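You operate a simulated robot arm through the tools that you are given. There is no shell and no other tool. Be economical: measure what you need, move in short steps, check, and stop when the job is done.

You are at the controls of a simulated robot arm. One attempt, no reset.

## Task
Kit the white tray with the standoff and board that the sign names.
Fine: the standoffs are in the purple drawer; shut it again; the board lies at the tray's end by the press, the standoff at the other; nothing else goes in.

It is judged by the outcome, as a careful person would: the job done as asked, and still so three seconds after it is handed in. It fails if anything else is knocked over, pushed out of place, dropped, spilled or broken.

## Robot
A 7-joint arm with a two-finger parallel gripper, fixed in place. Base frame: the origin is at the foot of the arm, x ahead of it, y to its left, z up; the work surface is at about z = 0.8. Readings come in m, rad, newtons and seconds.
With the tool pointing down near the work surface it reaches from about 0.34 to 0.76 m from the base axis. Its first joint turns from -2.007 to 2.007 rad. Payload 3.91 kg.
Tool frame: the origin (TCP) lies between the finger pads and is the grasp point; the fingertips stand 0.03 m ahead of it; z points along the fingers, y is the line along which they close. The gripper opens to 0.11 m. The fingers are 0.02 m wide and 0.01 m thick; the gripper's body (0.048 by 0.112 m) begins 0.055 m behind the TCP.
Orientation is that of the tool frame in the base frame, as a unit quaternion [x, y, z, w]. With the fingers straight down and closing along the base's y, the tool's x points along the base's -x, its y along +y and its z along -z.

## Interface
- The arm moves only by the tool drive_tool. Its argument "rows" is a list of rows, each a list of 7 numbers: the shift along the base's x, y, z in units of 100 mm (1.0 is 100 mm), then the turn, a rotation vector about the base's x, y, z in units of 180 degrees (1.0 is 180 degrees), then the gripper command, from -1 (fully open) to 1 (shut), values between in proportion. In form: [[dx, dy, dz, rx, ry, rz, grip], ...]. A call has 1 to 8 rows; each row is the pose to reach, as a shift and turn from the pose commanded when the call began. A call with a number of a shift or a turn outside -1 to 1 is refused whole. Rows are played at 5 a second. More than 0.05 m and 0.15 rad between two rows, or a gripper value outside its range, and nothing of the call is played. A pose out of reach is approached as far as the arm can. The call stops where the force on the tool passes 60 N (or 10 N more than at its start, if that is more) or the arm is blocked; 0.2 s more then pass. Each finger travels about 0.108 m/s and halts on what it meets, pressing with about 27 N; the grip force reading is that of the motor and also rises with nothing between the fingers. The clock runs only during rows and for 0.2 s after the last one: add rows that repeat a pose to give the fingers time. The reply holds the time, the measured pose of the TCP, the force on the tool along the base axes, the opening and the grip force, in the units named above and with some noise.
- Cameras (640 x 400 px; columns grow to the right, rows downward): "scene" is fixed at [0.2169, 0.6447, 1.3803]; the picture's right is [-0.85, -0.53, 0.00], its down [-0.43, 0.69, -0.58] and it looks along [0.30, -0.49, -0.81] (base axes); focal length 224 px, centre (320, 200). "wrist" rides on the gripper at [0.072, 0.017, -0.103] in the tool frame; the picture's right is [-0.23, 0.97, 0.00], its down [-0.76, -0.18, -0.62] and it looks along [-0.61, -0.14, 0.78] (tool axes); focal length 222 px, centre (320, 200). There is no depth. A picture from a camera that has moved, and an enlarged one, comes with that camera's place and axes in the base frame and with its lens. The place of the scene camera against the robot may be out by one fixed shift of up to 0.025 m in any direction.
- capture(camera): a new picture of that camera. It takes no simulated time.
- slide_trunk(by): slides the trunk up (or, below 0, down) by that many m; the arm rides with it, the base frame stays. It gives what a move gives, with no picture.
- enlarge(camera, box): a new picture of the part [left, top, right, bottom] of that camera's present view, enlarged. It takes no simulated time.
- finish_job(): hands the job in; it is judged then, once.

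Work in short steps. Places have to be worked out from the pictures, the camera data and where the tool is seen: move nearer, look again, correct. Check each grasp and each placing, and mend what went wrong. You have 120 turns and 68 pictures in all, those below and enlarged ones among them. Open the gripper and draw the arm clear of the work before you hand the job in, unless the task says otherwise; then end with one line.

The tools are called after "Emit:" as a command line: name --pt "numbers of a row" for each row, then --argument value for the rest, lists and objects as JSON in quotes. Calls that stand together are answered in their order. drive_tool: Moves the arm, as the interface text tells. Its arguments: {"type":"object","properties":{"rows":{"type":"array","items":{"type":"array","items":{"type":"number"}}}},"required":["rows"]} The other tools are called the same way: slide_trunk (by) slides the trunk up or down; capture (camera) takes a picture; enlarge (camera, box) takes an enlarged picture of a part of a camera's view; finish_job () hands the job in.

At the start:

```text
t: 0.0
position: [0.3602, 0.2732, 1.085]
ee_rot: [0.0, 1.0, -0.001, 0.0]
ft_force: [-0.5, -0.8, 0.2]
grip_width: 0.1102
finger_force: 0.0
trunk travel left (down, up): [-0.725, 0.265]
```

scene: 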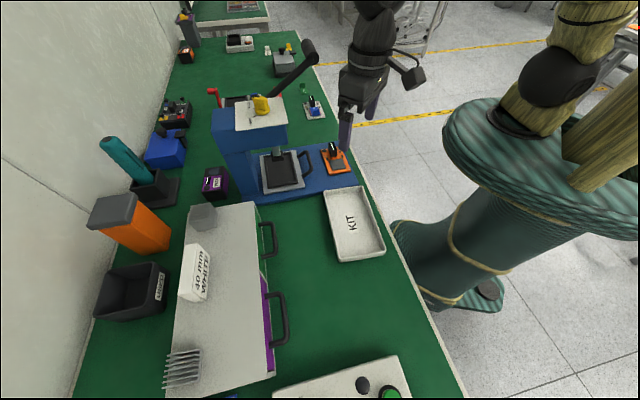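
wrist: 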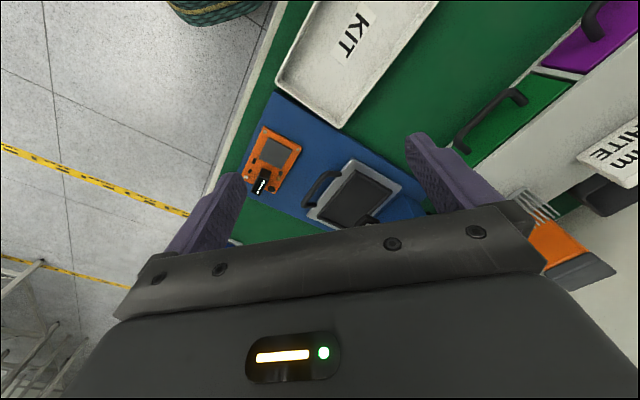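

The sign seems to be the white block reading "WHITE / 40 mm". I'll enlarge it and the board candidates.

Emit:
enlarge --camera "scene" --box '[160, 180, 300, 400]'

Emit:
enlarge --camera "scene" --box '[200, 60, 400, 220]'

```text
1.82 times, centred on (230, 290) of scene
camera zoom: at [0.2169, 0.6447, 1.3803], right [-0.85, -0.53, 0.0], down [-0.43, 0.69, -0.58], along [0.3, -0.49, -0.81], focal length 407 px, centre (484, 36)
```

zoom: 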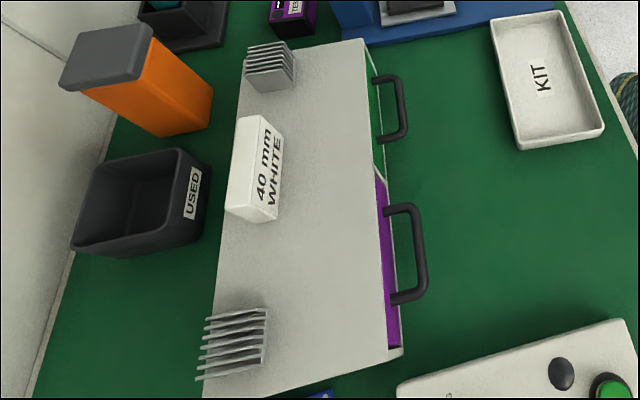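

```text
2.50 times, centred on (300, 140) of scene
camera zoom: at [0.2169, 0.6447, 1.3803], right [-0.85, -0.53, 0.0], down [-0.43, 0.69, -0.58], along [0.3, -0.49, -0.81], focal length 560 px, centre (370, 350)
```

zoom: 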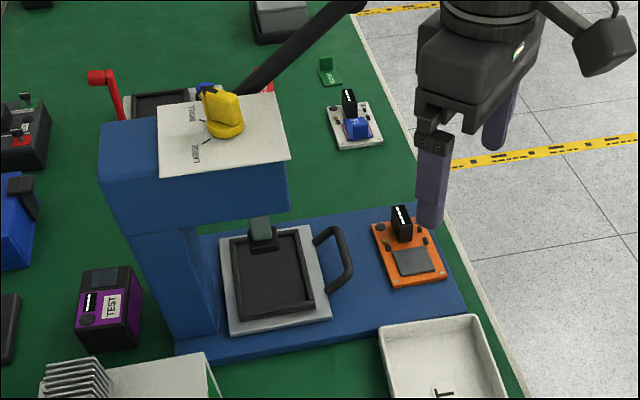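

Sign: 40 mm standoff, WHITE board. The white board is behind the press at about (0.71,-0.1). The cabinet front runs roughly along (-0.72,0.69). I turn the tool to align with the drawer normal and move toward it, keeping high.

Emit:
drive_tool --pt "0 0.17 0 0 0 -0.0406 -1" --pt "0 0.34 0 0 0 -0.0811 -1" --pt "0 0.5 0 0 0 -0.1217 -1" --pt "0 0.67 0 0 0 -0.1622 -1" --pt "0 0.84 0 0 0 -0.2028 -1" --pt "0 1 0 0 0 -0.2433 -1"

Emit:
capture --camera "wrist"

```text
t: 1.4
position: [0.3605, 0.373, 1.0868]
ee_rot: [0.373, 0.928, 0.0, 0.0]
ft_force: [-1.0, 0.3, 0.2]
grip_width: 0.1101
finger_force: 0.0
trunk travel left (down, up): [-0.725, 0.265]
```

```text
63 pictures are left
camera wrist: at [0.3194, 0.4365, 1.1898], right [0.84, 0.54, 0.0], down [0.43, -0.66, 0.62], along [0.34, -0.52, -0.78], focal length 222 px, centre (320, 200)
```

wrist: 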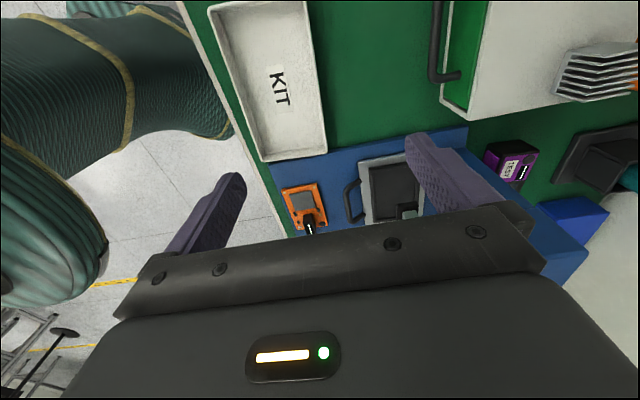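

Cabinet front edge is at about -44°, so the tool is aligned. I move over toward the purple handle, expected near (0.32,0.60).

Emit:
drive_tool --pt "-0.1 0.33 0 0 0 0 -1" --pt "-0.2 0.66 0 0 0 0 -1" --pt "-0.3 1 0 0 0 0 -1"

Emit:
drive_tool --pt "-0.1 0.33 0 0 0 0 -1" --pt "-0.2 0.66 0 0 0 0 -1" --pt "-0.2 0.9 0 0 0 0 -1"

Emit:
capture --camera "wrist"

```text
t: 2.2
position: [0.3299, 0.4758, 1.0846]
ee_rot: [0.373, 0.928, 0.0, -0.001]
ft_force: [0.2, 0.1, -0.3]
grip_width: 0.1101
finger_force: 0.0
trunk travel left (down, up): [-0.725, 0.265]
```

```text
t: 3.0
position: [0.3107, 0.5664, 1.0845]
ee_rot: [0.373, 0.928, -0.002, 0.0]
ft_force: [0.8, 0.5, 0.7]
grip_width: 0.1097
finger_force: 0.1
trunk travel left (down, up): [-0.725, 0.265]
```

```text
62 pictures are left
camera wrist: at [0.2699, 0.6298, 1.188], right [0.84, 0.55, 0.0], down [0.43, -0.65, 0.62], along [0.34, -0.52, -0.78], focal length 222 px, centre (320, 200)
```

wrist: 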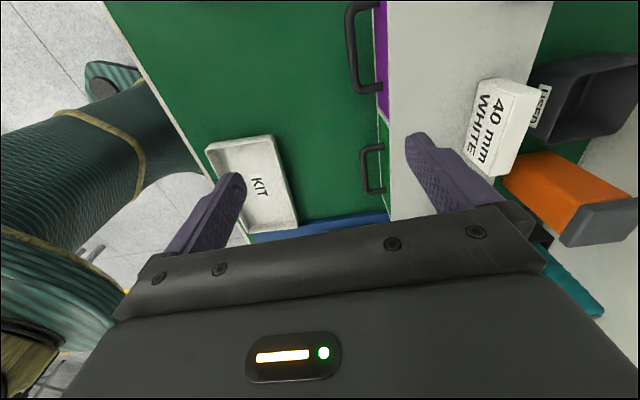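

Handle bar centre is about (0.32,0.63) if at z≈0.87. I go over it and lower a little to get a second view for its height.

Emit:
drive_tool --pt "0.0 0.3 -0.3 0 0 0 -1" --pt "-0.05 0.6 -0.6 0 0 0 -1" --pt "-0.1 0.75 -0.6 0 0 0 -1"

Emit:
capture --camera "wrist"

```text
t: 3.8
position: [0.301, 0.637, 1.0265]
ee_rot: [0.373, 0.928, -0.001, 0.0]
ft_force: [0.4, 0.5, -0.2]
grip_width: 0.1096
finger_force: 0.0
trunk travel left (down, up): [-0.725, 0.265]
```

```text
61 pictures are left
camera wrist: at [0.2599, 0.6998, 1.1298], right [0.84, 0.55, 0.0], down [0.43, -0.66, 0.62], along [0.34, -0.52, -0.78], focal length 222 px, centre (320, 200)
```

wrist: 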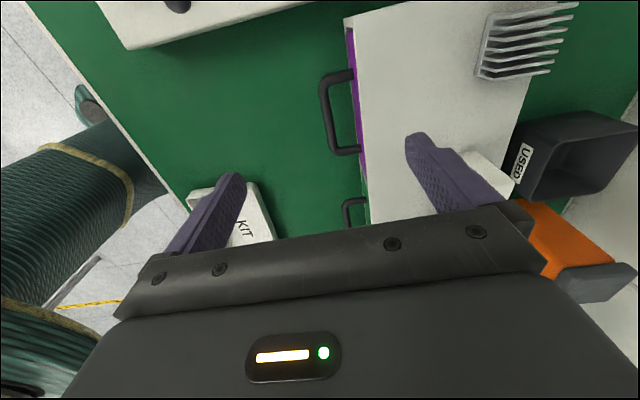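

The bar's height is roughly 0.84–0.87. I take an enlarged view for precise bar, gap and cabinet top.

Emit:
enlarge --camera "wrist" --box '[280, 0, 440, 240]'

Emit:
enlarge --camera "scene" --box '[230, 190, 310, 390]'

```text
1.67 times, centred on (360, 120) of wrist
camera zoom: at [0.2599, 0.6998, 1.1298], right [0.84, 0.55, 0.0], down [0.43, -0.66, 0.62], along [0.34, -0.52, -0.78], focal length 370 px, centre (253, 333)
```

zoom: 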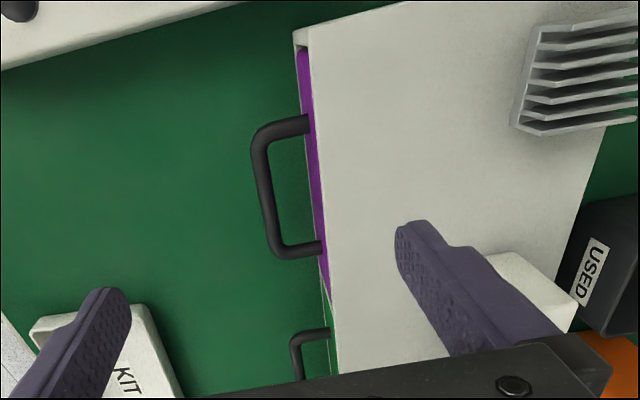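

```text
2.00 times, centred on (270, 290) of scene
camera zoom: at [0.2169, 0.6447, 1.3803], right [-0.85, -0.53, 0.0], down [-0.43, 0.69, -0.58], along [0.3, -0.49, -0.81], focal length 448 px, centre (420, 20)
```

zoom: 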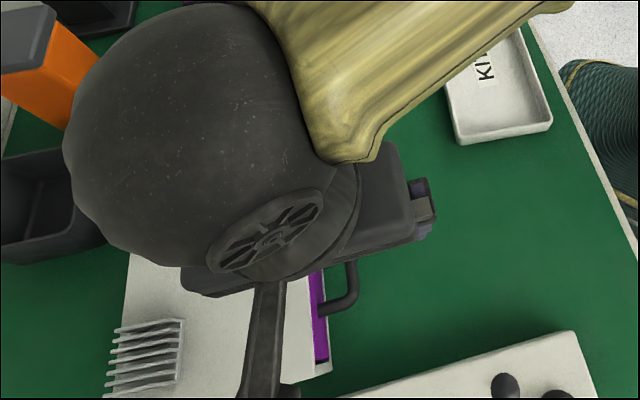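

Triangulation gives cabinet top ≈0.887 and bar centre ≈(0.324,0.628,0.845), with about 3.4 cm to the front. I hover with partially closed fingers and check alignment.

Emit:
drive_tool --pt "0.23 -0.09 0 0 0 0 0.5" --pt "0.23 -0.09 -0.4 0 0 0 0.5" --pt "0.23 -0.09 -0.8 0 0 0 0.5" --pt "0.23 -0.09 -0.85 0 0 0 0.5"

Emit:
capture --camera "wrist"

```text
t: 4.8
position: [0.3234, 0.628, 0.9415]
ee_rot: [0.373, 0.928, 0.0, 0.0]
ft_force: [-0.1, 0.1, 0.3]
grip_width: 0.0276
finger_force: 0.0
trunk travel left (down, up): [-0.725, 0.265]
```

```text
58 pictures are left
camera wrist: at [0.283, 0.6912, 1.0442], right [0.84, 0.55, 0.0], down [0.43, -0.66, 0.62], along [0.34, -0.52, -0.78], focal length 222 px, centre (320, 200)
```

wrist: 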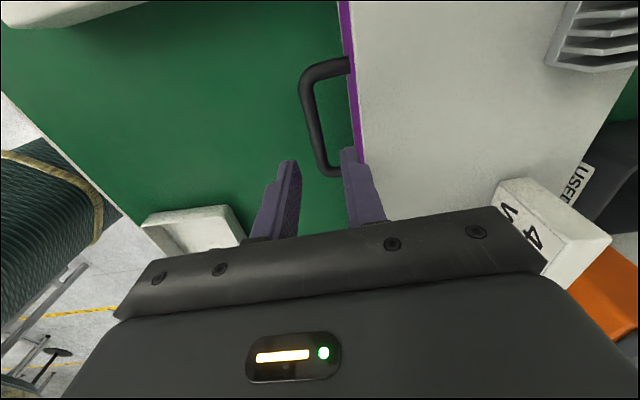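

Bar centre reads n≈0.67, TCP n≈0.675; I shift 3 mm outward and descend to straddle it.

Emit:
drive_tool --pt "-0.02 -0.02 -0.2 0 0 0 0.5" --pt "-0.02 -0.02 -0.4 0 0 0 0.5" --pt "-0.02 -0.02 -0.6 0 0 0 0.5" --pt "-0.02 -0.02 -0.75 0 0 0 0.5" --pt "-0.02 -0.02 -0.85 0 0 0 0.5"

Emit:
capture --camera "wrist"

```text
t: 6.0
position: [0.3217, 0.6276, 0.856]
ee_rot: [0.373, 0.928, 0.0, -0.001]
ft_force: [0.4, -0.4, 0.3]
grip_width: 0.0276
finger_force: 0.0
trunk travel left (down, up): [-0.725, 0.265]
```

```text
57 pictures are left
camera wrist: at [0.2805, 0.6904, 0.9589], right [0.84, 0.55, 0.0], down [0.43, -0.66, 0.62], along [0.34, -0.52, -0.78], focal length 222 px, centre (320, 200)
```

wrist: 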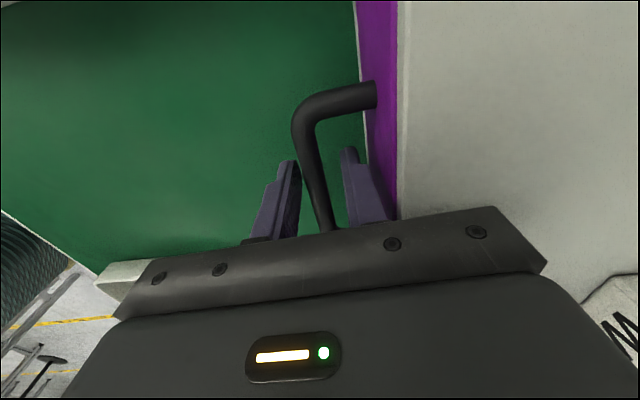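

The bar sits between the fingers. I close and pull along -n.

Emit:
drive_tool --pt "0 0 0 0 0 0 1" --pt "0 0 0 0 0 0 1" --pt "-0.1 -0.1 0 0 0 0 1" --pt "-0.25 -0.255 0 0 0 0 1" --pt "-0.4 -0.41 0 0 0 0 1" --pt "-0.55 -0.56 0 0 0 0 1" --pt "-0.7 -0.714 0 0 0 0 1"

Emit:
capture --camera "wrist"

Emit:
capture --camera "scene"

```text
t: 7.6
position: [0.2504, 0.5555, 0.8556]
ee_rot: [0.373, 0.928, 0.0, 0.0]
ft_force: [1.3, -3.4, -0.4]
grip_width: 0.0114
finger_force: 45.0
trunk travel left (down, up): [-0.725, 0.265]
```

```text
56 pictures are left
camera wrist: at [0.2095, 0.6193, 0.959], right [0.84, 0.55, 0.0], down [0.43, -0.66, 0.62], along [0.34, -0.52, -0.78], focal length 222 px, centre (320, 200)
```

wrist: 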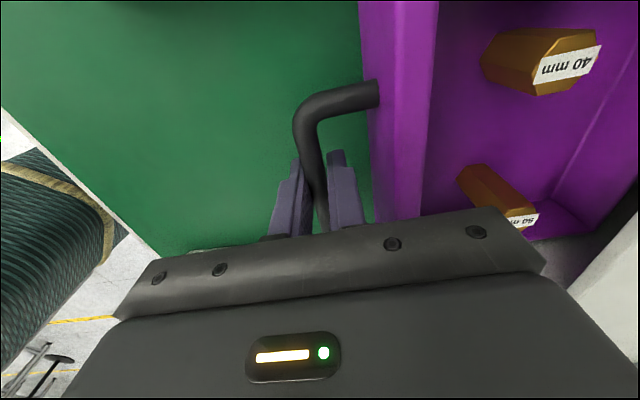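

```text
55 pictures are left
```

scene: 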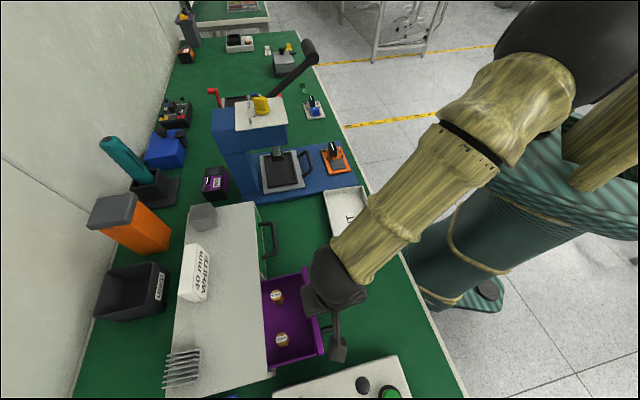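

Drawer is ~10 cm open with the 40 mm standoff visible, but it lies close to the cabinet edge. I pull a bit further, gently, watching force.

Emit:
drive_tool --pt "-0.1 -0.102 0 0 0 0 1" --pt "-0.2 -0.204 0 0 0 0 1" --pt "-0.3 -0.306 0 0 0 0 1"

Emit:
enlarge --camera "scene" --box '[230, 240, 350, 400]'

```text
t: 8.4
position: [0.2271, 0.532, 0.8553]
ee_rot: [0.374, 0.928, 0.007, 0.0]
ft_force: [30.7, 32.5, -7.1]
grip_width: 0.0118
finger_force: 45.0
trunk travel left (down, up): [-0.725, 0.265]
```

```text
2.50 times, centred on (290, 320) of scene
camera zoom: at [0.2169, 0.6447, 1.3803], right [-0.85, -0.53, 0.0], down [-0.43, 0.69, -0.58], along [0.3, -0.49, -0.81], focal length 560 px, centre (395, -100)
```

zoom: 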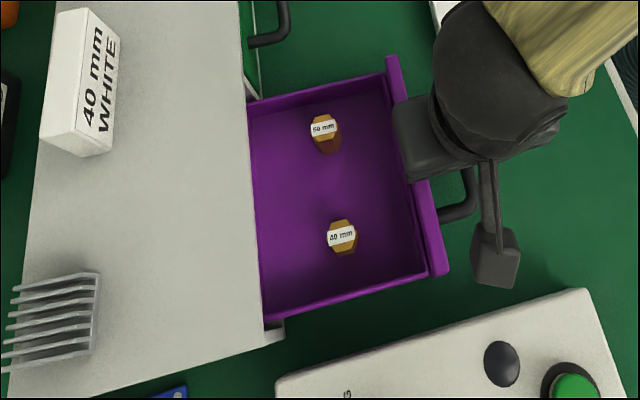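

The drawer is at its stop (~44 N). I ease back slightly, release to a modest opening, and lift.

Emit:
drive_tool --pt "0.05 0.051 0 0 0 0 1" --pt "0.05 0.051 0 0 0 0 0.5" --pt "0.05 0.051 0 0 0 0 0.5" --pt "0.05 0.051 0.3 0 0 0 0.5" --pt "0.05 0.051 0.7 0 0 0 0.5" --pt "0.05 0.051 1.0 0 0 0 0.5"

```text
t: 9.8
position: [0.2263, 0.5301, 0.9583]
ee_rot: [0.372, 0.928, 0.0, 0.001]
ft_force: [-0.1, 0.1, -0.1]
grip_width: 0.0273
finger_force: 0.1
trunk travel left (down, up): [-0.725, 0.265]
```

Released cleanly. I move above the 40 mm standoff (est. (0.272,0.64)) and look.

Emit:
drive_tool --pt "0.1 0.3 0.2 0 0 0 0" --pt "0.25 0.6 0.5 0 0 0 -0.5" --pt "0.4 0.9 0.5 0 0 0 -1" --pt "0.45 1.0 0.5 0 0 0 -1"

Emit:
capture --camera "wrist"

```text
t: 10.8
position: [0.2688, 0.6289, 1.0082]
ee_rot: [0.372, 0.928, 0.0, 0.0]
ft_force: [-0.1, 0.2, -0.2]
grip_width: 0.1098
finger_force: 0.1
trunk travel left (down, up): [-0.725, 0.265]
```

```text
53 pictures are left
camera wrist: at [0.23, 0.6919, 1.1107], right [0.84, 0.55, 0.0], down [0.43, -0.65, 0.62], along [0.34, -0.52, -0.78], focal length 222 px, centre (320, 200)
```

wrist: 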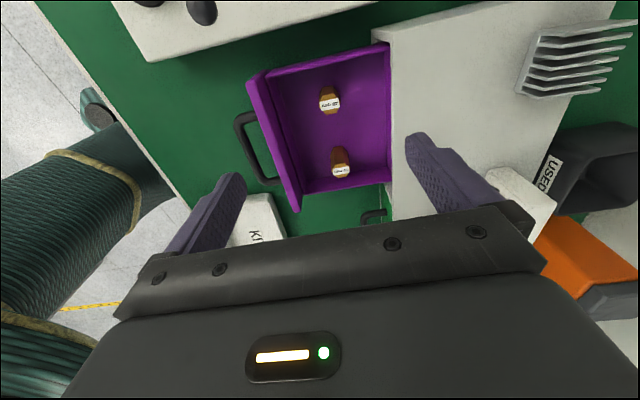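

40 mm standoff at ≈(0.276,0.639), upright. I lower over it and recheck.

Emit:
drive_tool --pt "0.07 0.1 -0.3 0 0 0 -0.3" --pt "0.07 0.1 -0.6 0 0 0 -0.3" --pt "0.07 0.1 -0.85 0 0 0 -0.3"

Emit:
capture --camera "wrist"

```text
t: 11.6
position: [0.2799, 0.639, 0.9216]
ee_rot: [0.373, 0.928, 0.0, 0.0]
ft_force: [-0.2, -0.1, -0.5]
grip_width: 0.0715
finger_force: 0.0
trunk travel left (down, up): [-0.725, 0.265]
```

```text
52 pictures are left
camera wrist: at [0.239, 0.7019, 1.025], right [0.84, 0.55, 0.0], down [0.43, -0.66, 0.62], along [0.34, -0.52, -0.78], focal length 222 px, centre (320, 200)
```

wrist: 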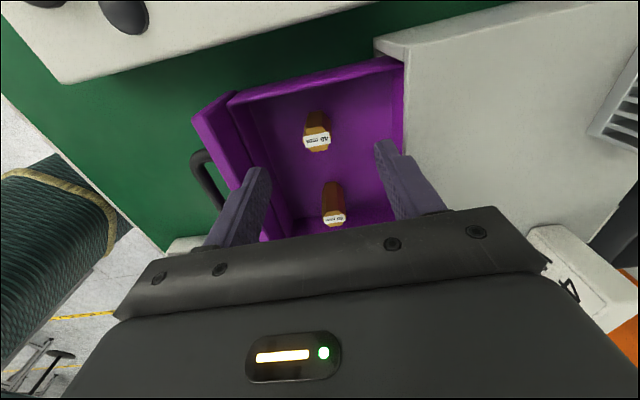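

Triangulated standoff top at ≈(0.277,0.640,0.86). I descend with a narrower opening.

Emit:
drive_tool --pt "-0.03 0.01 -0.1 0 0 0 0.0" --pt "-0.03 0.01 -0.3 0 0 0 0.0" --pt "-0.03 0.01 -0.5 0 0 0 0.0" --pt "-0.03 0.01 -0.68 0 0 0 0.0"

Emit:
capture --camera "wrist"

```text
t: 12.6
position: [0.2759, 0.6412, 0.8502]
ee_rot: [0.373, 0.928, 0.0, 0.0]
ft_force: [0.5, 0.7, 0.9]
grip_width: 0.055
finger_force: 0.1
trunk travel left (down, up): [-0.725, 0.265]
```

```text
51 pictures are left
camera wrist: at [0.2344, 0.7049, 0.954], right [0.84, 0.55, 0.0], down [0.43, -0.65, 0.62], along [0.34, -0.52, -0.78], focal length 222 px, centre (320, 200)
```

wrist: 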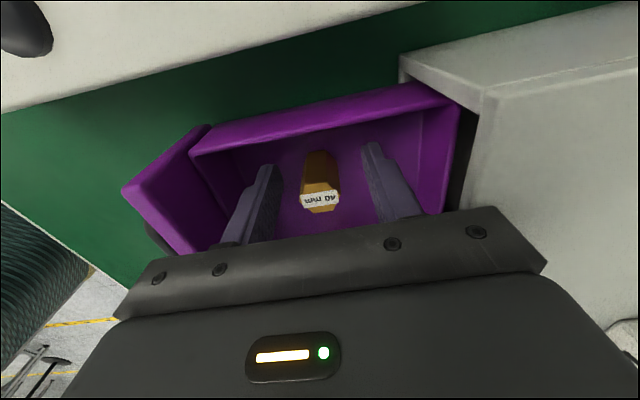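

The standoff stands between the fingers. I close and lift 10 cm.

Emit:
drive_tool --pt "0 0 0 0 0 0 1" --pt "0 0 0 0 0 0 1" --pt "0 0 0 0 0 0 1" --pt "0 0 0.2 0 0 0 1" --pt "0 0 0.6 0 0 0 1" --pt "0 0 1.0 0 0 0 1"

Emit:
capture --camera "wrist"

```text
t: 14.0
position: [0.2761, 0.6406, 0.9533]
ee_rot: [0.373, 0.928, 0.0, 0.0]
ft_force: [-0.9, -0.3, -0.8]
grip_width: 0.0234
finger_force: 27.3
trunk travel left (down, up): [-0.725, 0.265]
```

```text
50 pictures are left
camera wrist: at [0.2352, 0.7032, 1.056], right [0.84, 0.55, 0.0], down [0.43, -0.65, 0.62], along [0.34, -0.52, -0.78], focal length 222 px, centre (320, 200)
```

wrist: 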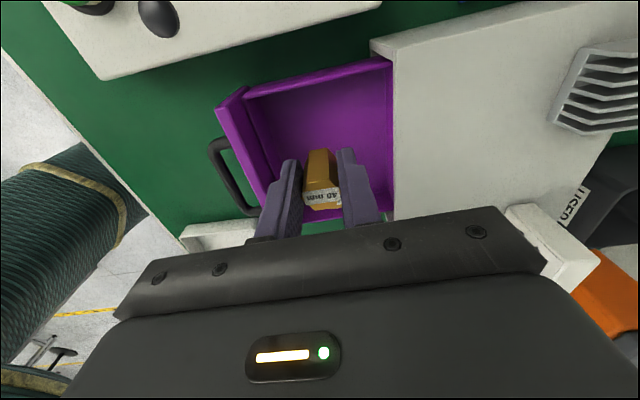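

Standoff held (0.0234 m). Tray centre is estimated at ≈(0.31,0.33), its far-from-press end near (0.27,0.38). I carry it there.

Emit:
drive_tool --pt "0 -0.3 0.2 0 0 0 1" --pt "0 -0.7 0.3 0 0 0 1" --pt "0 -1.0 0.3 0 0 0 1"

Emit:
drive_tool --pt "0 -0.4 0 0 0 0 1" --pt "0 -0.8 0 0 0 0 1" --pt "0 -1.0 0 0 0 0 1"

Emit:
capture --camera "wrist"

```text
t: 14.8
position: [0.2784, 0.5425, 0.9864]
ee_rot: [0.373, 0.928, 0.0, 0.0]
ft_force: [0.4, -0.3, -0.2]
grip_width: 0.0234
finger_force: 27.2
trunk travel left (down, up): [-0.725, 0.265]
```

```text
t: 15.6
position: [0.2756, 0.4439, 0.9827]
ee_rot: [0.373, 0.928, -0.001, 0.001]
ft_force: [0.2, -0.3, -0.2]
grip_width: 0.0235
finger_force: 27.9
trunk travel left (down, up): [-0.725, 0.265]
```

```text
49 pictures are left
camera wrist: at [0.2355, 0.5057, 1.085], right [0.84, 0.55, 0.0], down [0.43, -0.66, 0.62], along [0.34, -0.52, -0.78], focal length 222 px, centre (320, 200)
```

wrist: 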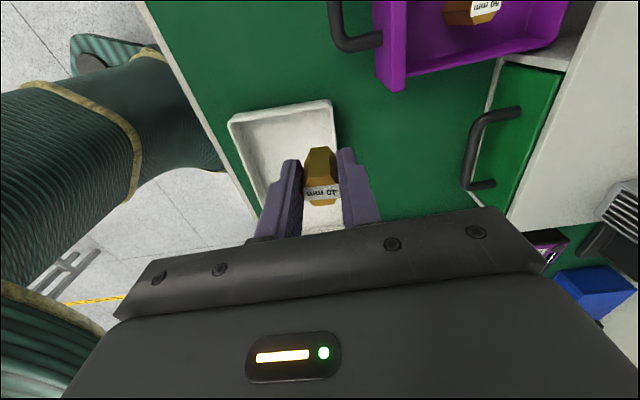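

I verify the labels on the held and remaining standoffs.

Emit:
enlarge --camera "wrist" --box '[290, 140, 370, 240]'

Emit:
enlarge --camera "wrist" --box '[420, 0, 540, 60]'

```text
4.00 times, centred on (330, 190) of wrist
camera zoom: at [0.2355, 0.5057, 1.085], right [0.84, 0.55, 0.0], down [0.43, -0.66, 0.62], along [0.34, -0.52, -0.78], focal length 888 px, centre (280, 240)
```

zoom: 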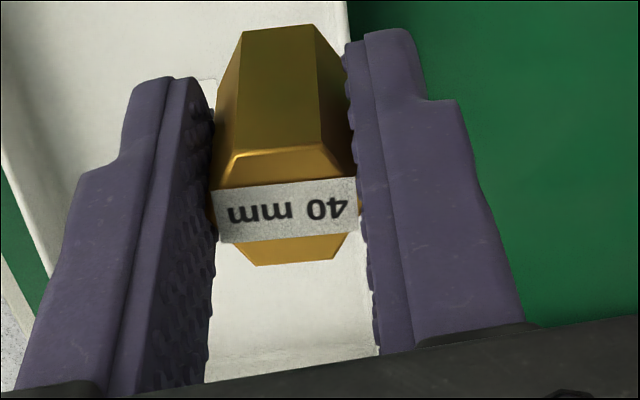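

```text
5.33 times, centred on (480, 30) of wrist
camera zoom: at [0.2355, 0.5057, 1.085], right [0.84, 0.55, 0.0], down [0.43, -0.66, 0.62], along [0.34, -0.52, -0.78], focal length 1185 px, centre (-533, 1107)
```

zoom: 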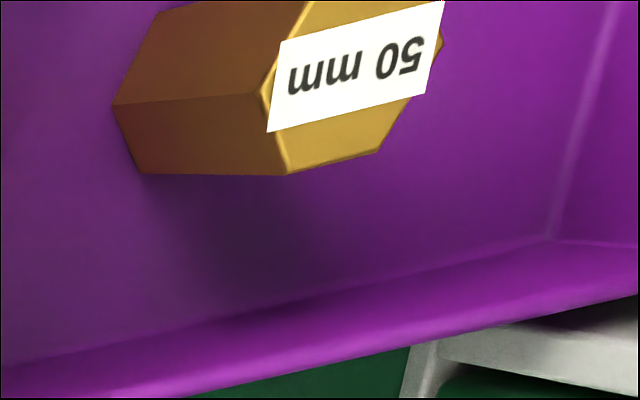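

Held is 40 mm. Tray far end midpoint ≈(0.239,0.417); I aim the standoff at (0.269,0.383) and lower most of the way.

Emit:
drive_tool --pt "-0.03 -0.3 0 0 0 0 1" --pt "-0.06 -0.61 0 0 0 0 1" --pt "-0.06 -0.61 -0.4 0 0 0 1" --pt "-0.06 -0.61 -0.8 0 0 0 1"

Emit:
capture --camera "wrist"

Emit:
capture --camera "scene"

```text
t: 16.6
position: [0.2713, 0.3813, 0.9035]
ee_rot: [0.373, 0.928, 0.0, -0.001]
ft_force: [0.6, 1.0, -2.0]
grip_width: 0.0229
finger_force: 23.9
trunk travel left (down, up): [-0.725, 0.265]
```

```text
46 pictures are left
camera wrist: at [0.23, 0.4443, 1.0066], right [0.84, 0.55, 0.0], down [0.43, -0.66, 0.62], along [0.34, -0.52, -0.78], focal length 222 px, centre (320, 200)
```

wrist: 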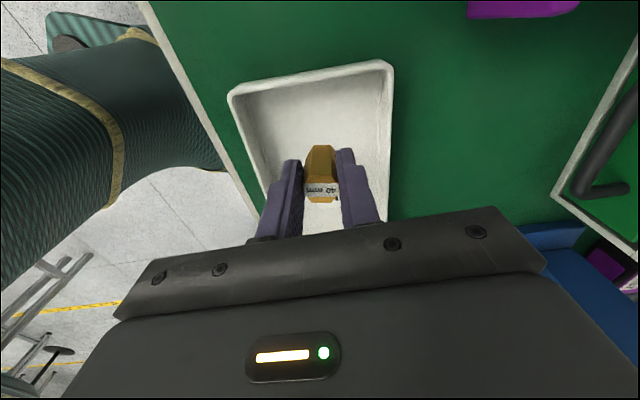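

```text
45 pictures are left
```

scene: 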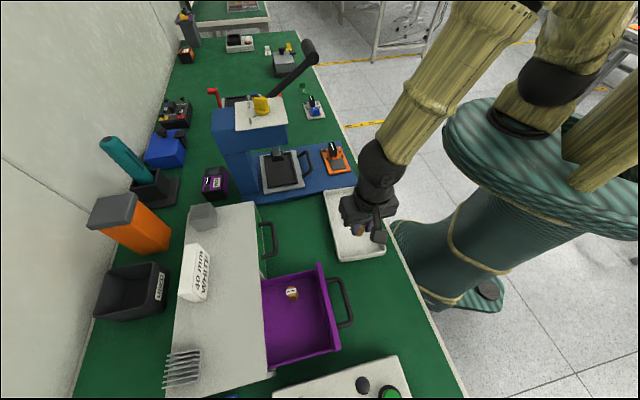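

Well placed within the tray; I shift 1 cm toward the end and lower gently until contact.

Emit:
drive_tool --pt "-0.06 0.06 -0.2 0 0 0 1" --pt "-0.06 0.06 -0.4 0 0 0 1" --pt "-0.06 0.06 -0.52 0 0 0 1" --pt "-0.06 0.06 -0.56 0 0 0 1" --pt "-0.06 0.06 -0.6 0 0 0 1"

```text
t: 17.8
position: [0.2612, 0.3866, 0.8425]
ee_rot: [0.374, 0.928, 0.001, 0.001]
ft_force: [-0.2, -1.1, 19.5]
grip_width: 0.0217
finger_force: 27.7
trunk travel left (down, up): [-0.725, 0.265]
```

Contact (≈20 N). I open and retreat upward.

Emit:
drive_tool --pt "0 0 0.01 0 0 0 0.5" --pt "0 0 0.01 0 0 0 0.0" --pt "0 0 0.01 0 0 0 0.0" --pt "0 0 0.3 0 0 0 0.0" --pt "0 0 0.7 0 0 0 0.0" --pt "0 0 1.0 0 0 0 0.0"

Emit:
capture --camera "wrist"

```text
t: 19.2
position: [0.2639, 0.3846, 0.9438]
ee_rot: [0.373, 0.928, -0.001, 0.0]
ft_force: [-0.5, -0.2, -0.3]
grip_width: 0.0547
finger_force: 0.1
trunk travel left (down, up): [-0.725, 0.265]
```

```text
44 pictures are left
camera wrist: at [0.2227, 0.4477, 1.0472], right [0.84, 0.55, 0.0], down [0.43, -0.66, 0.62], along [0.34, -0.52, -0.78], focal length 222 px, centre (320, 200)
```

wrist: 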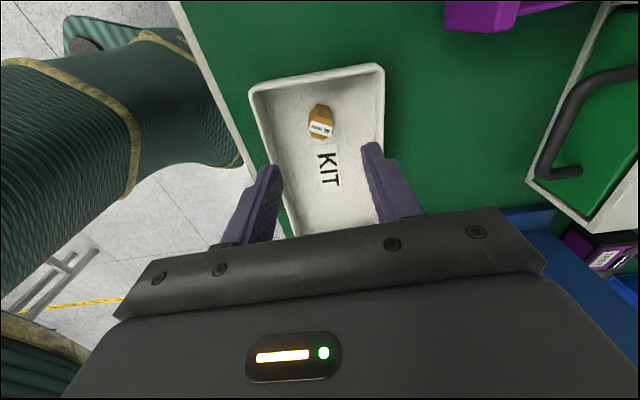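

Standoff stands in the tray at the right end. Now shut the drawer: I return above the handle at the pose where I released it.

Emit:
drive_tool --pt "-0.1 0.3 0.15 0 0 0 0.5" --pt "-0.3 0.6 0.15 0 0 0 0.5" --pt "-0.37 0.95 0.15 0 0 0 0.5"

Emit:
drive_tool --pt "0 0.25 0 0 0 0 0.5" --pt "0 0.5 0 0 0 0 0.5" --pt "0 0.51 0 0 0 0 0.5"

Emit:
capture --camera "wrist"

```text
t: 20.0
position: [0.2282, 0.4833, 0.9591]
ee_rot: [0.372, 0.928, -0.001, 0.0]
ft_force: [0.2, 0.6, -0.1]
grip_width: 0.0274
finger_force: 0.0
trunk travel left (down, up): [-0.725, 0.265]
```

```text
t: 20.8
position: [0.2264, 0.5337, 0.9569]
ee_rot: [0.373, 0.928, 0.0, 0.0]
ft_force: [-0.2, 0.4, 0.5]
grip_width: 0.0274
finger_force: 0.1
trunk travel left (down, up): [-0.725, 0.265]
```

```text
43 pictures are left
camera wrist: at [0.1858, 0.5967, 1.0607], right [0.84, 0.55, 0.0], down [0.43, -0.66, 0.62], along [0.34, -0.52, -0.78], focal length 222 px, centre (320, 200)
```

wrist: 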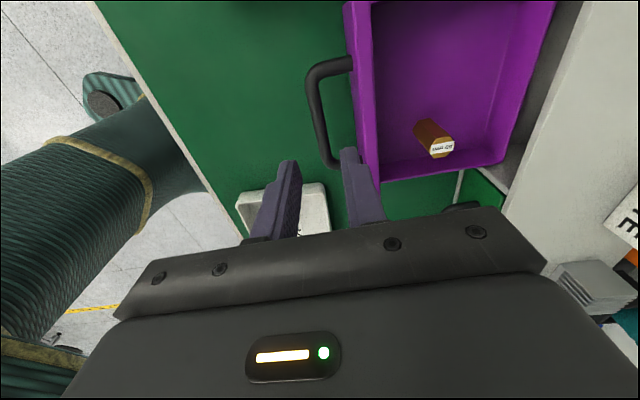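

View matches the earlier handle approach; I descend, grip the bar, and push it back 12 cm along +n.

Emit:
drive_tool --pt "0.015 0.0 -0.3 0 0 0 0.5" --pt "0.015 0.0 -0.6 0 0 0 0.5" --pt "0.015 0.0 -0.9 0 0 0 0.5" --pt "0.015 0.0 -1.0 0 0 0 0.5" --pt "0.015 0.0 -1.0 0 0 0 1" --pt "0.015 0.0 -1.0 0 0 0 1"

Emit:
drive_tool --pt "0.1 0.102 0 0 0 0 1" --pt "0.25 0.255 0 0 0 0 1" --pt "0.4 0.408 0 0 0 0 1" --pt "0.55 0.561 0 0 0 0 1" --pt "0.7 0.714 0 0 0 0 1" --pt "0.8 0.816 0 0 0 0 1"

Emit:
capture --camera "wrist"

```text
t: 22.2
position: [0.2282, 0.5314, 0.8565]
ee_rot: [0.373, 0.928, 0.001, 0.0]
ft_force: [1.4, 1.3, -0.1]
grip_width: 0.0116
finger_force: 45.1
trunk travel left (down, up): [-0.725, 0.265]
```

```text
t: 23.6
position: [0.3091, 0.6138, 0.8554]
ee_rot: [0.373, 0.928, 0.0, 0.0]
ft_force: [7.7, -7.7, 3.9]
grip_width: 0.0114
finger_force: 44.8
trunk travel left (down, up): [-0.725, 0.265]
```

```text
42 pictures are left
camera wrist: at [0.2684, 0.6763, 0.9596], right [0.84, 0.55, 0.0], down [0.43, -0.66, 0.62], along [0.34, -0.52, -0.78], focal length 222 px, centre (320, 200)
```

wrist: 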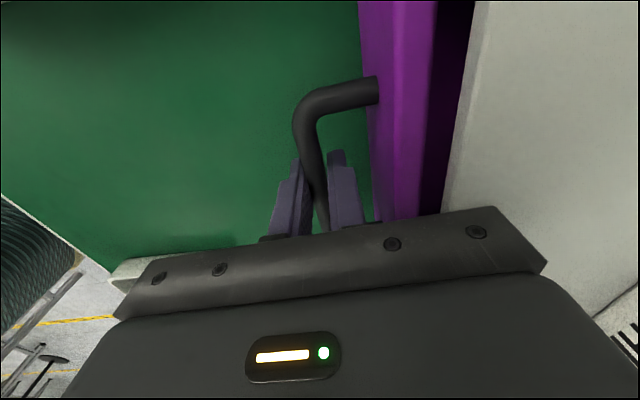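

About 1.5 cm left. I push it in small steps.

Emit:
drive_tool --pt "0.04 0.045 0 0 0 0 1" --pt "0.08 0.09 0 0 0 0 1" --pt "0.1 0.11 0 0 0 0 1"

Emit:
drive_tool --pt "0.01 0.01 0 0 0 0 1" --pt "0.02 0.02 0 0 0 0 1"

Emit:
capture --camera "wrist"

```text
t: 24.4
position: [0.3187, 0.6236, 0.8568]
ee_rot: [0.373, 0.928, -0.001, -0.001]
ft_force: [12.6, -12.3, 0.5]
grip_width: 0.0117
finger_force: 45.1
trunk travel left (down, up): [-0.725, 0.265]
```

```text
t: 25.0
position: [0.3217, 0.6262, 0.8553]
ee_rot: [0.374, 0.927, 0.0, -0.001]
ft_force: [17.6, -15.9, -2.3]
grip_width: 0.0115
finger_force: 45.2
trunk travel left (down, up): [-0.725, 0.265]
```

```text
41 pictures are left
camera wrist: at [0.281, 0.6887, 0.9597], right [0.84, 0.54, 0.0], down [0.43, -0.66, 0.62], along [0.34, -0.52, -0.78], focal length 222 px, centre (320, 200)
```

wrist: 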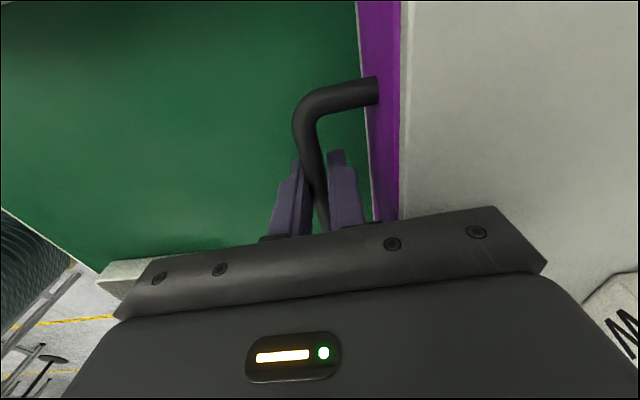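

Almost home (no force along n yet). I push a few more mm, easing the sideways strain.

Emit:
drive_tool --pt "0.03 -0.005 0 0 0 0 1" --pt "0.045 0.01 0 0 0 0 1" --pt "0.06 0.02 0 0 0 0 1"

Emit:
capture --camera "wrist"

```text
t: 25.8
position: [0.3214, 0.626, 0.8561]
ee_rot: [0.372, 0.928, -0.003, -0.002]
ft_force: [-11.0, -30.5, -5.2]
grip_width: 0.0118
finger_force: 45.1
trunk travel left (down, up): [-0.725, 0.265]
```

```text
40 pictures are left
camera wrist: at [0.2818, 0.6895, 0.9596], right [0.84, 0.55, -0.01], down [0.43, -0.65, 0.62], along [0.34, -0.53, -0.78], focal length 222 px, centre (320, 200)
```

wrist: 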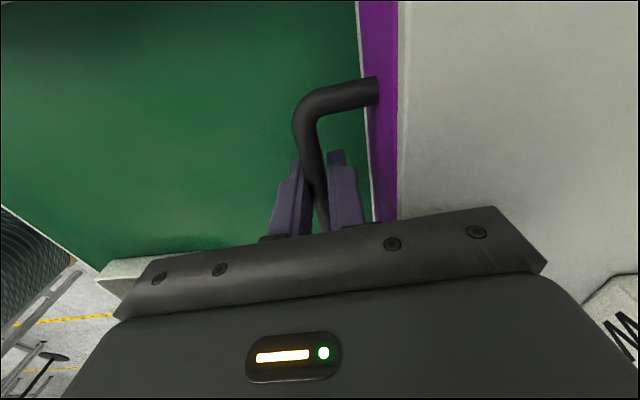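

The drawer resists with ~30 N: it is shut. I relax, release and lift.

Emit:
drive_tool --pt "-0.03 -0.03 0 0 0 0 0.8" --pt "-0.03 -0.03 0 0 0 0 0.5" --pt "-0.03 -0.03 0 0 0 0 0.5" --pt "-0.03 -0.03 0.3 0 0 0 0.5" --pt "-0.03 -0.03 0.7 0 0 0 0.5" --pt "-0.03 -0.03 1.0 0 0 0 0.5"

Emit:
enlarge --camera "wrist" --box '[280, 0, 440, 220]'

```text
t: 27.2
position: [0.3232, 0.6245, 0.9579]
ee_rot: [0.374, 0.927, 0.0, 0.0]
ft_force: [0.1, -0.2, -0.1]
grip_width: 0.0274
finger_force: 0.0
trunk travel left (down, up): [-0.725, 0.265]
```

```text
1.82 times, centred on (360, 110) of wrist
camera zoom: at [0.2818, 0.688, 1.0621], right [0.84, 0.54, 0.0], down [0.42, -0.66, 0.62], along [0.34, -0.52, -0.78], focal length 404 px, centre (247, 364)
```

zoom: 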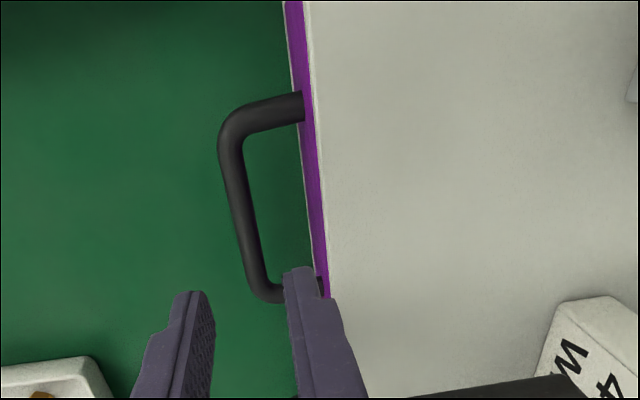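

Drawer is shut. Next the white board beyond the press; I travel along the inner side at height, to (0.36,0.3) and then on.

Emit:
drive_tool --pt "0 -0.35 0.35 0 0 0 0" --pt "0 -0.7 0.7 0 0 0 -1" --pt "0 -1.0 1.0 0 0 0 -1"

Emit:
drive_tool --pt "0.03 -0.4 0 0 0 0 -1" --pt "0.06 -0.8 0 0 0 0 -1" --pt "0.08 -1.0 0 0 0 0 -1"

Emit:
drive_tool --pt "0.0 -0.4 0 0 0 0 -1" --pt "0.0 -0.8 0 0 0 0 -1" --pt "0.0 -1.0 0 0 0 0 -1"

Emit:
drive_tool --pt "0.0 -0.4 0 0 0 0.04 -1" --pt "0.0 -0.8 0 0 0 0.08 -1" --pt "0.0 -1.0 0 0 0 0.12 -1" --pt "0 -1 0 0 0 0.16 -1" --pt "0 -1 0 0 0 0.2 -1" --pt "0 -1 0 0 0 0.2433 -1"

Emit:
capture --camera "wrist"

Emit:
capture --camera "scene"

```text
t: 28.0
position: [0.3216, 0.524, 1.0596]
ee_rot: [0.374, 0.928, 0.001, 0.0]
ft_force: [-0.4, 0.2, 0.5]
grip_width: 0.1099
finger_force: 0.1
trunk travel left (down, up): [-0.725, 0.265]
```

```text
t: 28.8
position: [0.3308, 0.4234, 1.0584]
ee_rot: [0.372, 0.928, 0.0, 0.0]
ft_force: [0.3, 0.2, 0.1]
grip_width: 0.11
finger_force: 0.1
trunk travel left (down, up): [-0.725, 0.265]
```

```text
t: 29.6
position: [0.3321, 0.3241, 1.059]
ee_rot: [0.372, 0.928, 0.0, 0.0]
ft_force: [0.2, 0.0, 0.2]
grip_width: 0.11
finger_force: 0.0
trunk travel left (down, up): [-0.725, 0.265]
```

```text
t: 31.0
position: [0.3305, 0.2263, 1.058]
ee_rot: [-0.001, 1.0, 0.0, 0.0]
ft_force: [-0.2, 0.0, -0.3]
grip_width: 0.1098
finger_force: 0.1
trunk travel left (down, up): [-0.725, 0.265]
```

```text
38 pictures are left
camera wrist: at [0.2582, 0.2432, 1.1614], right [0.22, 0.97, 0.0], down [0.76, -0.18, 0.62], along [0.61, -0.14, -0.78], focal length 222 px, centre (320, 200)
```

wrist: 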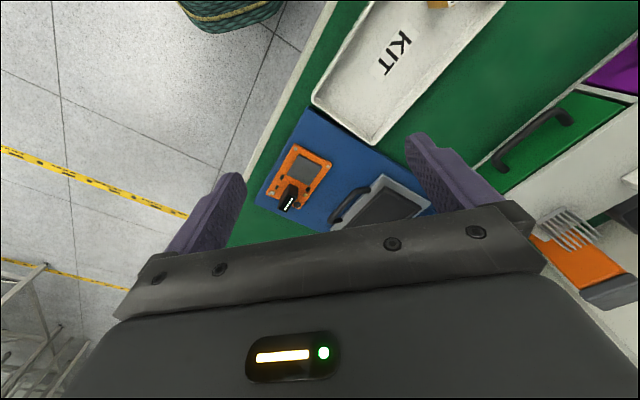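

```text
37 pictures are left
```

scene: 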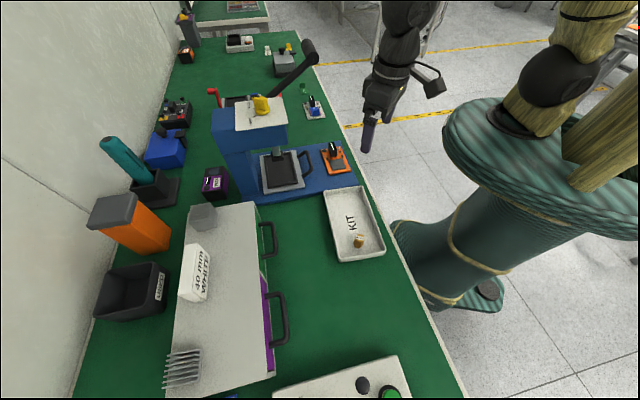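

Tray, drawer, and surroundings look intact. Before reaching in I want to locate the press lever relative to the white board: I move to y≈-0.05 and pitch the tool forward to look.

Emit:
drive_tool --pt "0.0 -0.4 0.1 0 0 0 -1" --pt "0.0 -0.8 0.2 0 0 0 -1" --pt "0.0 -1.0 0.3 0 0 0 -1"

Emit:
drive_tool --pt "0.1 -0.4 0 0 -0.04 0 -1" --pt "0.2 -0.8 0 0 -0.08 0 -1" --pt "0.3 -1.0 0 0 -0.12 0 -1" --pt "0.4 -1.0 0 0 -0.16 0 -1"

Emit:
drive_tool --pt "0.0 -0.3 0 0 0 0 -1" --pt "0.0 -0.6 0 0 0 0 -1"

Emit:
capture --camera "wrist"

```text
t: 31.8
position: [0.3293, 0.1233, 1.087]
ee_rot: [0.0, 1.0, 0.0, -0.001]
ft_force: [0.3, 0.2, 0.7]
grip_width: 0.11
finger_force: 0.0
trunk travel left (down, up): [-0.725, 0.265]
```

```text
t: 32.8
position: [0.3958, 0.0285, 1.1045]
ee_rot: [0.0, 0.971, -0.002, 0.241]
ft_force: [0.5, -0.1, -0.4]
grip_width: 0.1101
finger_force: 0.0
out of reach, approached as far as the arm can: row 3, 4
trunk travel left (down, up): [-0.725, 0.265]
```

```text
t: 33.4
position: [0.3984, -0.0321, 1.1055]
ee_rot: [0.011, 0.969, 0.0, 0.245]
ft_force: [1.1, -0.3, 1.0]
grip_width: 0.1101
finger_force: 0.1
out of reach, approached as far as the arm can: row 1, 2
trunk travel left (down, up): [-0.725, 0.265]
```

```text
36 pictures are left
camera wrist: at [0.2862, -0.0125, 1.1623], right [0.22, 0.97, 0.11], down [0.37, -0.19, 0.91], along [0.9, -0.16, -0.4], focal length 222 px, centre (320, 200)
```

wrist: 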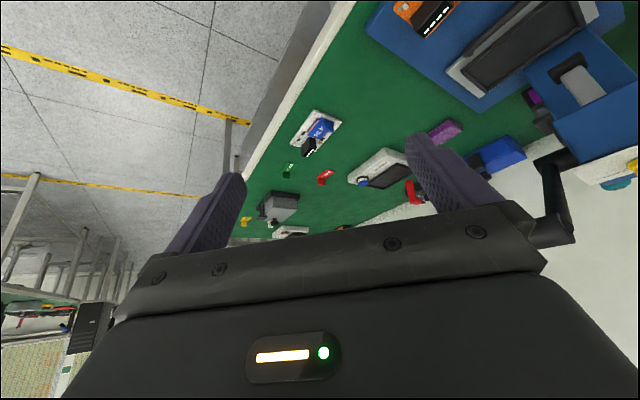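

The lever knob is at ≈(0.55,0.17,1.14), well clear of the white board at ≈(0.686,-0.068). I return to vertical and reach out over the board.

Emit:
drive_tool --pt "0.25 0 0 0 0.04 0 -1" --pt "0.5 0 0 0 0.08 0 -1" --pt "0.75 0 0 0 0.12 0 -1" --pt "1.0 0 0 0 0.16 0 -1"

Emit:
drive_tool --pt "0.4 -0.1 0 0 0 0 -1" --pt "0.8 -0.2 -0.2 0 0 0 -1" --pt "1.0 -0.3 -0.4 0 0 0 -1"

Emit:
capture --camera "wrist"

```text
t: 34.4
position: [0.4987, -0.0286, 1.1088]
ee_rot: [0.0, 1.0, 0.0, -0.002]
ft_force: [-0.3, 0.5, 0.1]
grip_width: 0.11
finger_force: 0.1
trunk travel left (down, up): [-0.725, 0.265]
```

```text
t: 35.2
position: [0.6, -0.0598, 1.0666]
ee_rot: [0.0, 1.0, -0.001, -0.002]
ft_force: [-0.1, -0.3, -0.4]
grip_width: 0.1099
finger_force: 0.0
trunk travel left (down, up): [-0.725, 0.265]
```

```text
35 pictures are left
camera wrist: at [0.527, -0.0424, 1.1699], right [0.23, 0.97, 0.0], down [0.76, -0.18, 0.62], along [0.61, -0.14, -0.78], focal length 222 px, centre (320, 200)
```

wrist: 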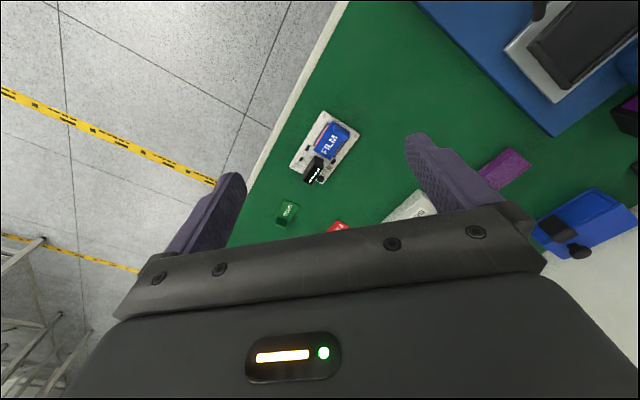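

I see the board with a blue "FILM" item on it. Enlarge to see whether it is part of the board.

Emit:
enlarge --camera "wrist" --box '[270, 95, 380, 205]'

Emit:
enlarge --camera "scene" --box '[280, 70, 370, 180]'

```text
3.64 times, centred on (325, 150) of wrist
camera zoom: at [0.527, -0.0424, 1.1699], right [0.23, 0.97, 0.0], down [0.76, -0.18, 0.62], along [0.61, -0.14, -0.78], focal length 808 px, centre (302, 382)
```

zoom: 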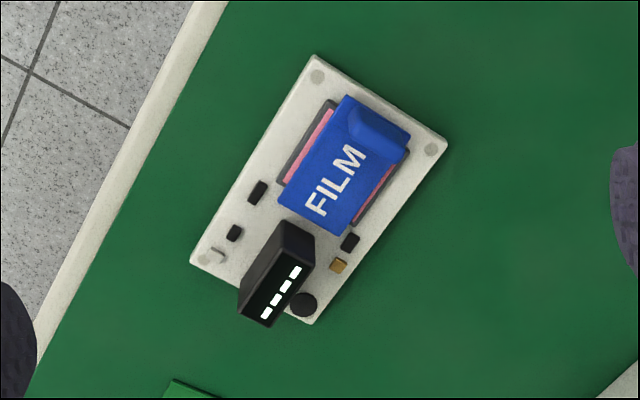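

```text
3.64 times, centred on (325, 125) of scene
camera zoom: at [0.2169, 0.6447, 1.3803], right [-0.85, -0.53, 0.0], down [-0.43, 0.69, -0.58], along [0.3, -0.49, -0.81], focal length 814 px, centre (302, 473)
```

zoom: 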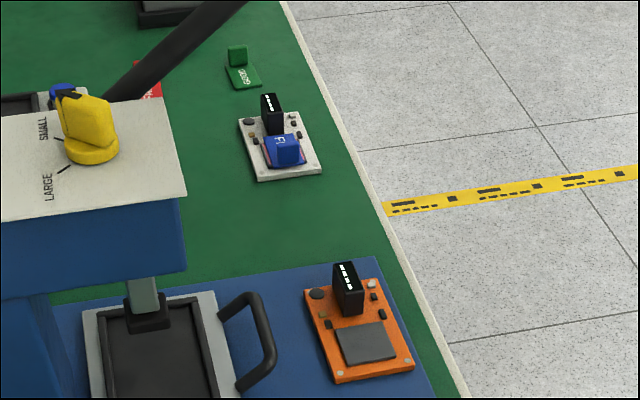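

Emit:
enlarge --camera "wrist" --box '[265, 180, 445, 240]'

Emit:
enlarge --camera "scene" --box '[160, 0, 320, 110]'

```text
3.56 times, centred on (355, 210) of wrist
camera zoom: at [0.527, -0.0424, 1.1699], right [0.23, 0.97, 0.0], down [0.76, -0.18, 0.62], along [0.61, -0.14, -0.78], focal length 790 px, centre (196, 164)
```

zoom: 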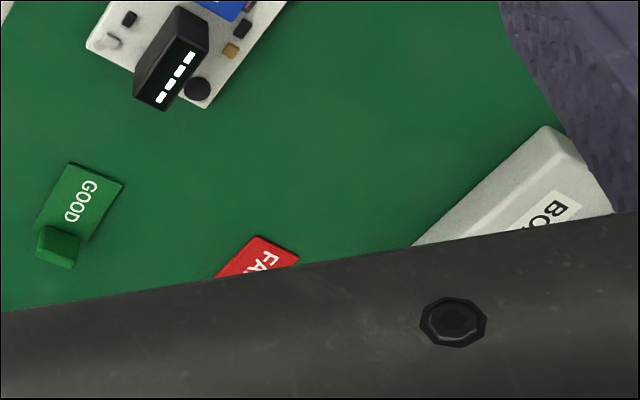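

```text
3.64 times, centred on (240, 55) of scene
camera zoom: at [0.2169, 0.6447, 1.3803], right [-0.85, -0.53, 0.0], down [-0.43, 0.69, -0.58], along [0.3, -0.49, -0.81], focal length 814 px, centre (611, 727)
```

zoom: 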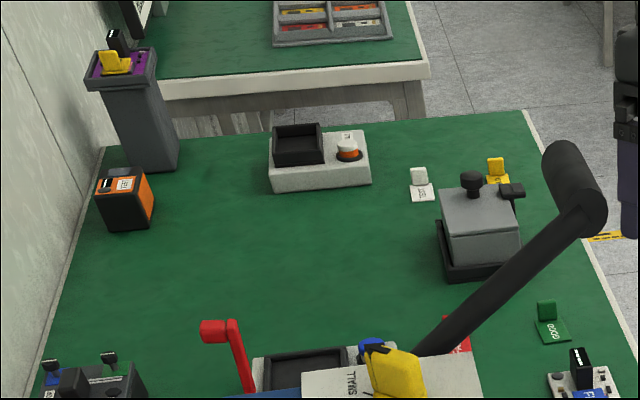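

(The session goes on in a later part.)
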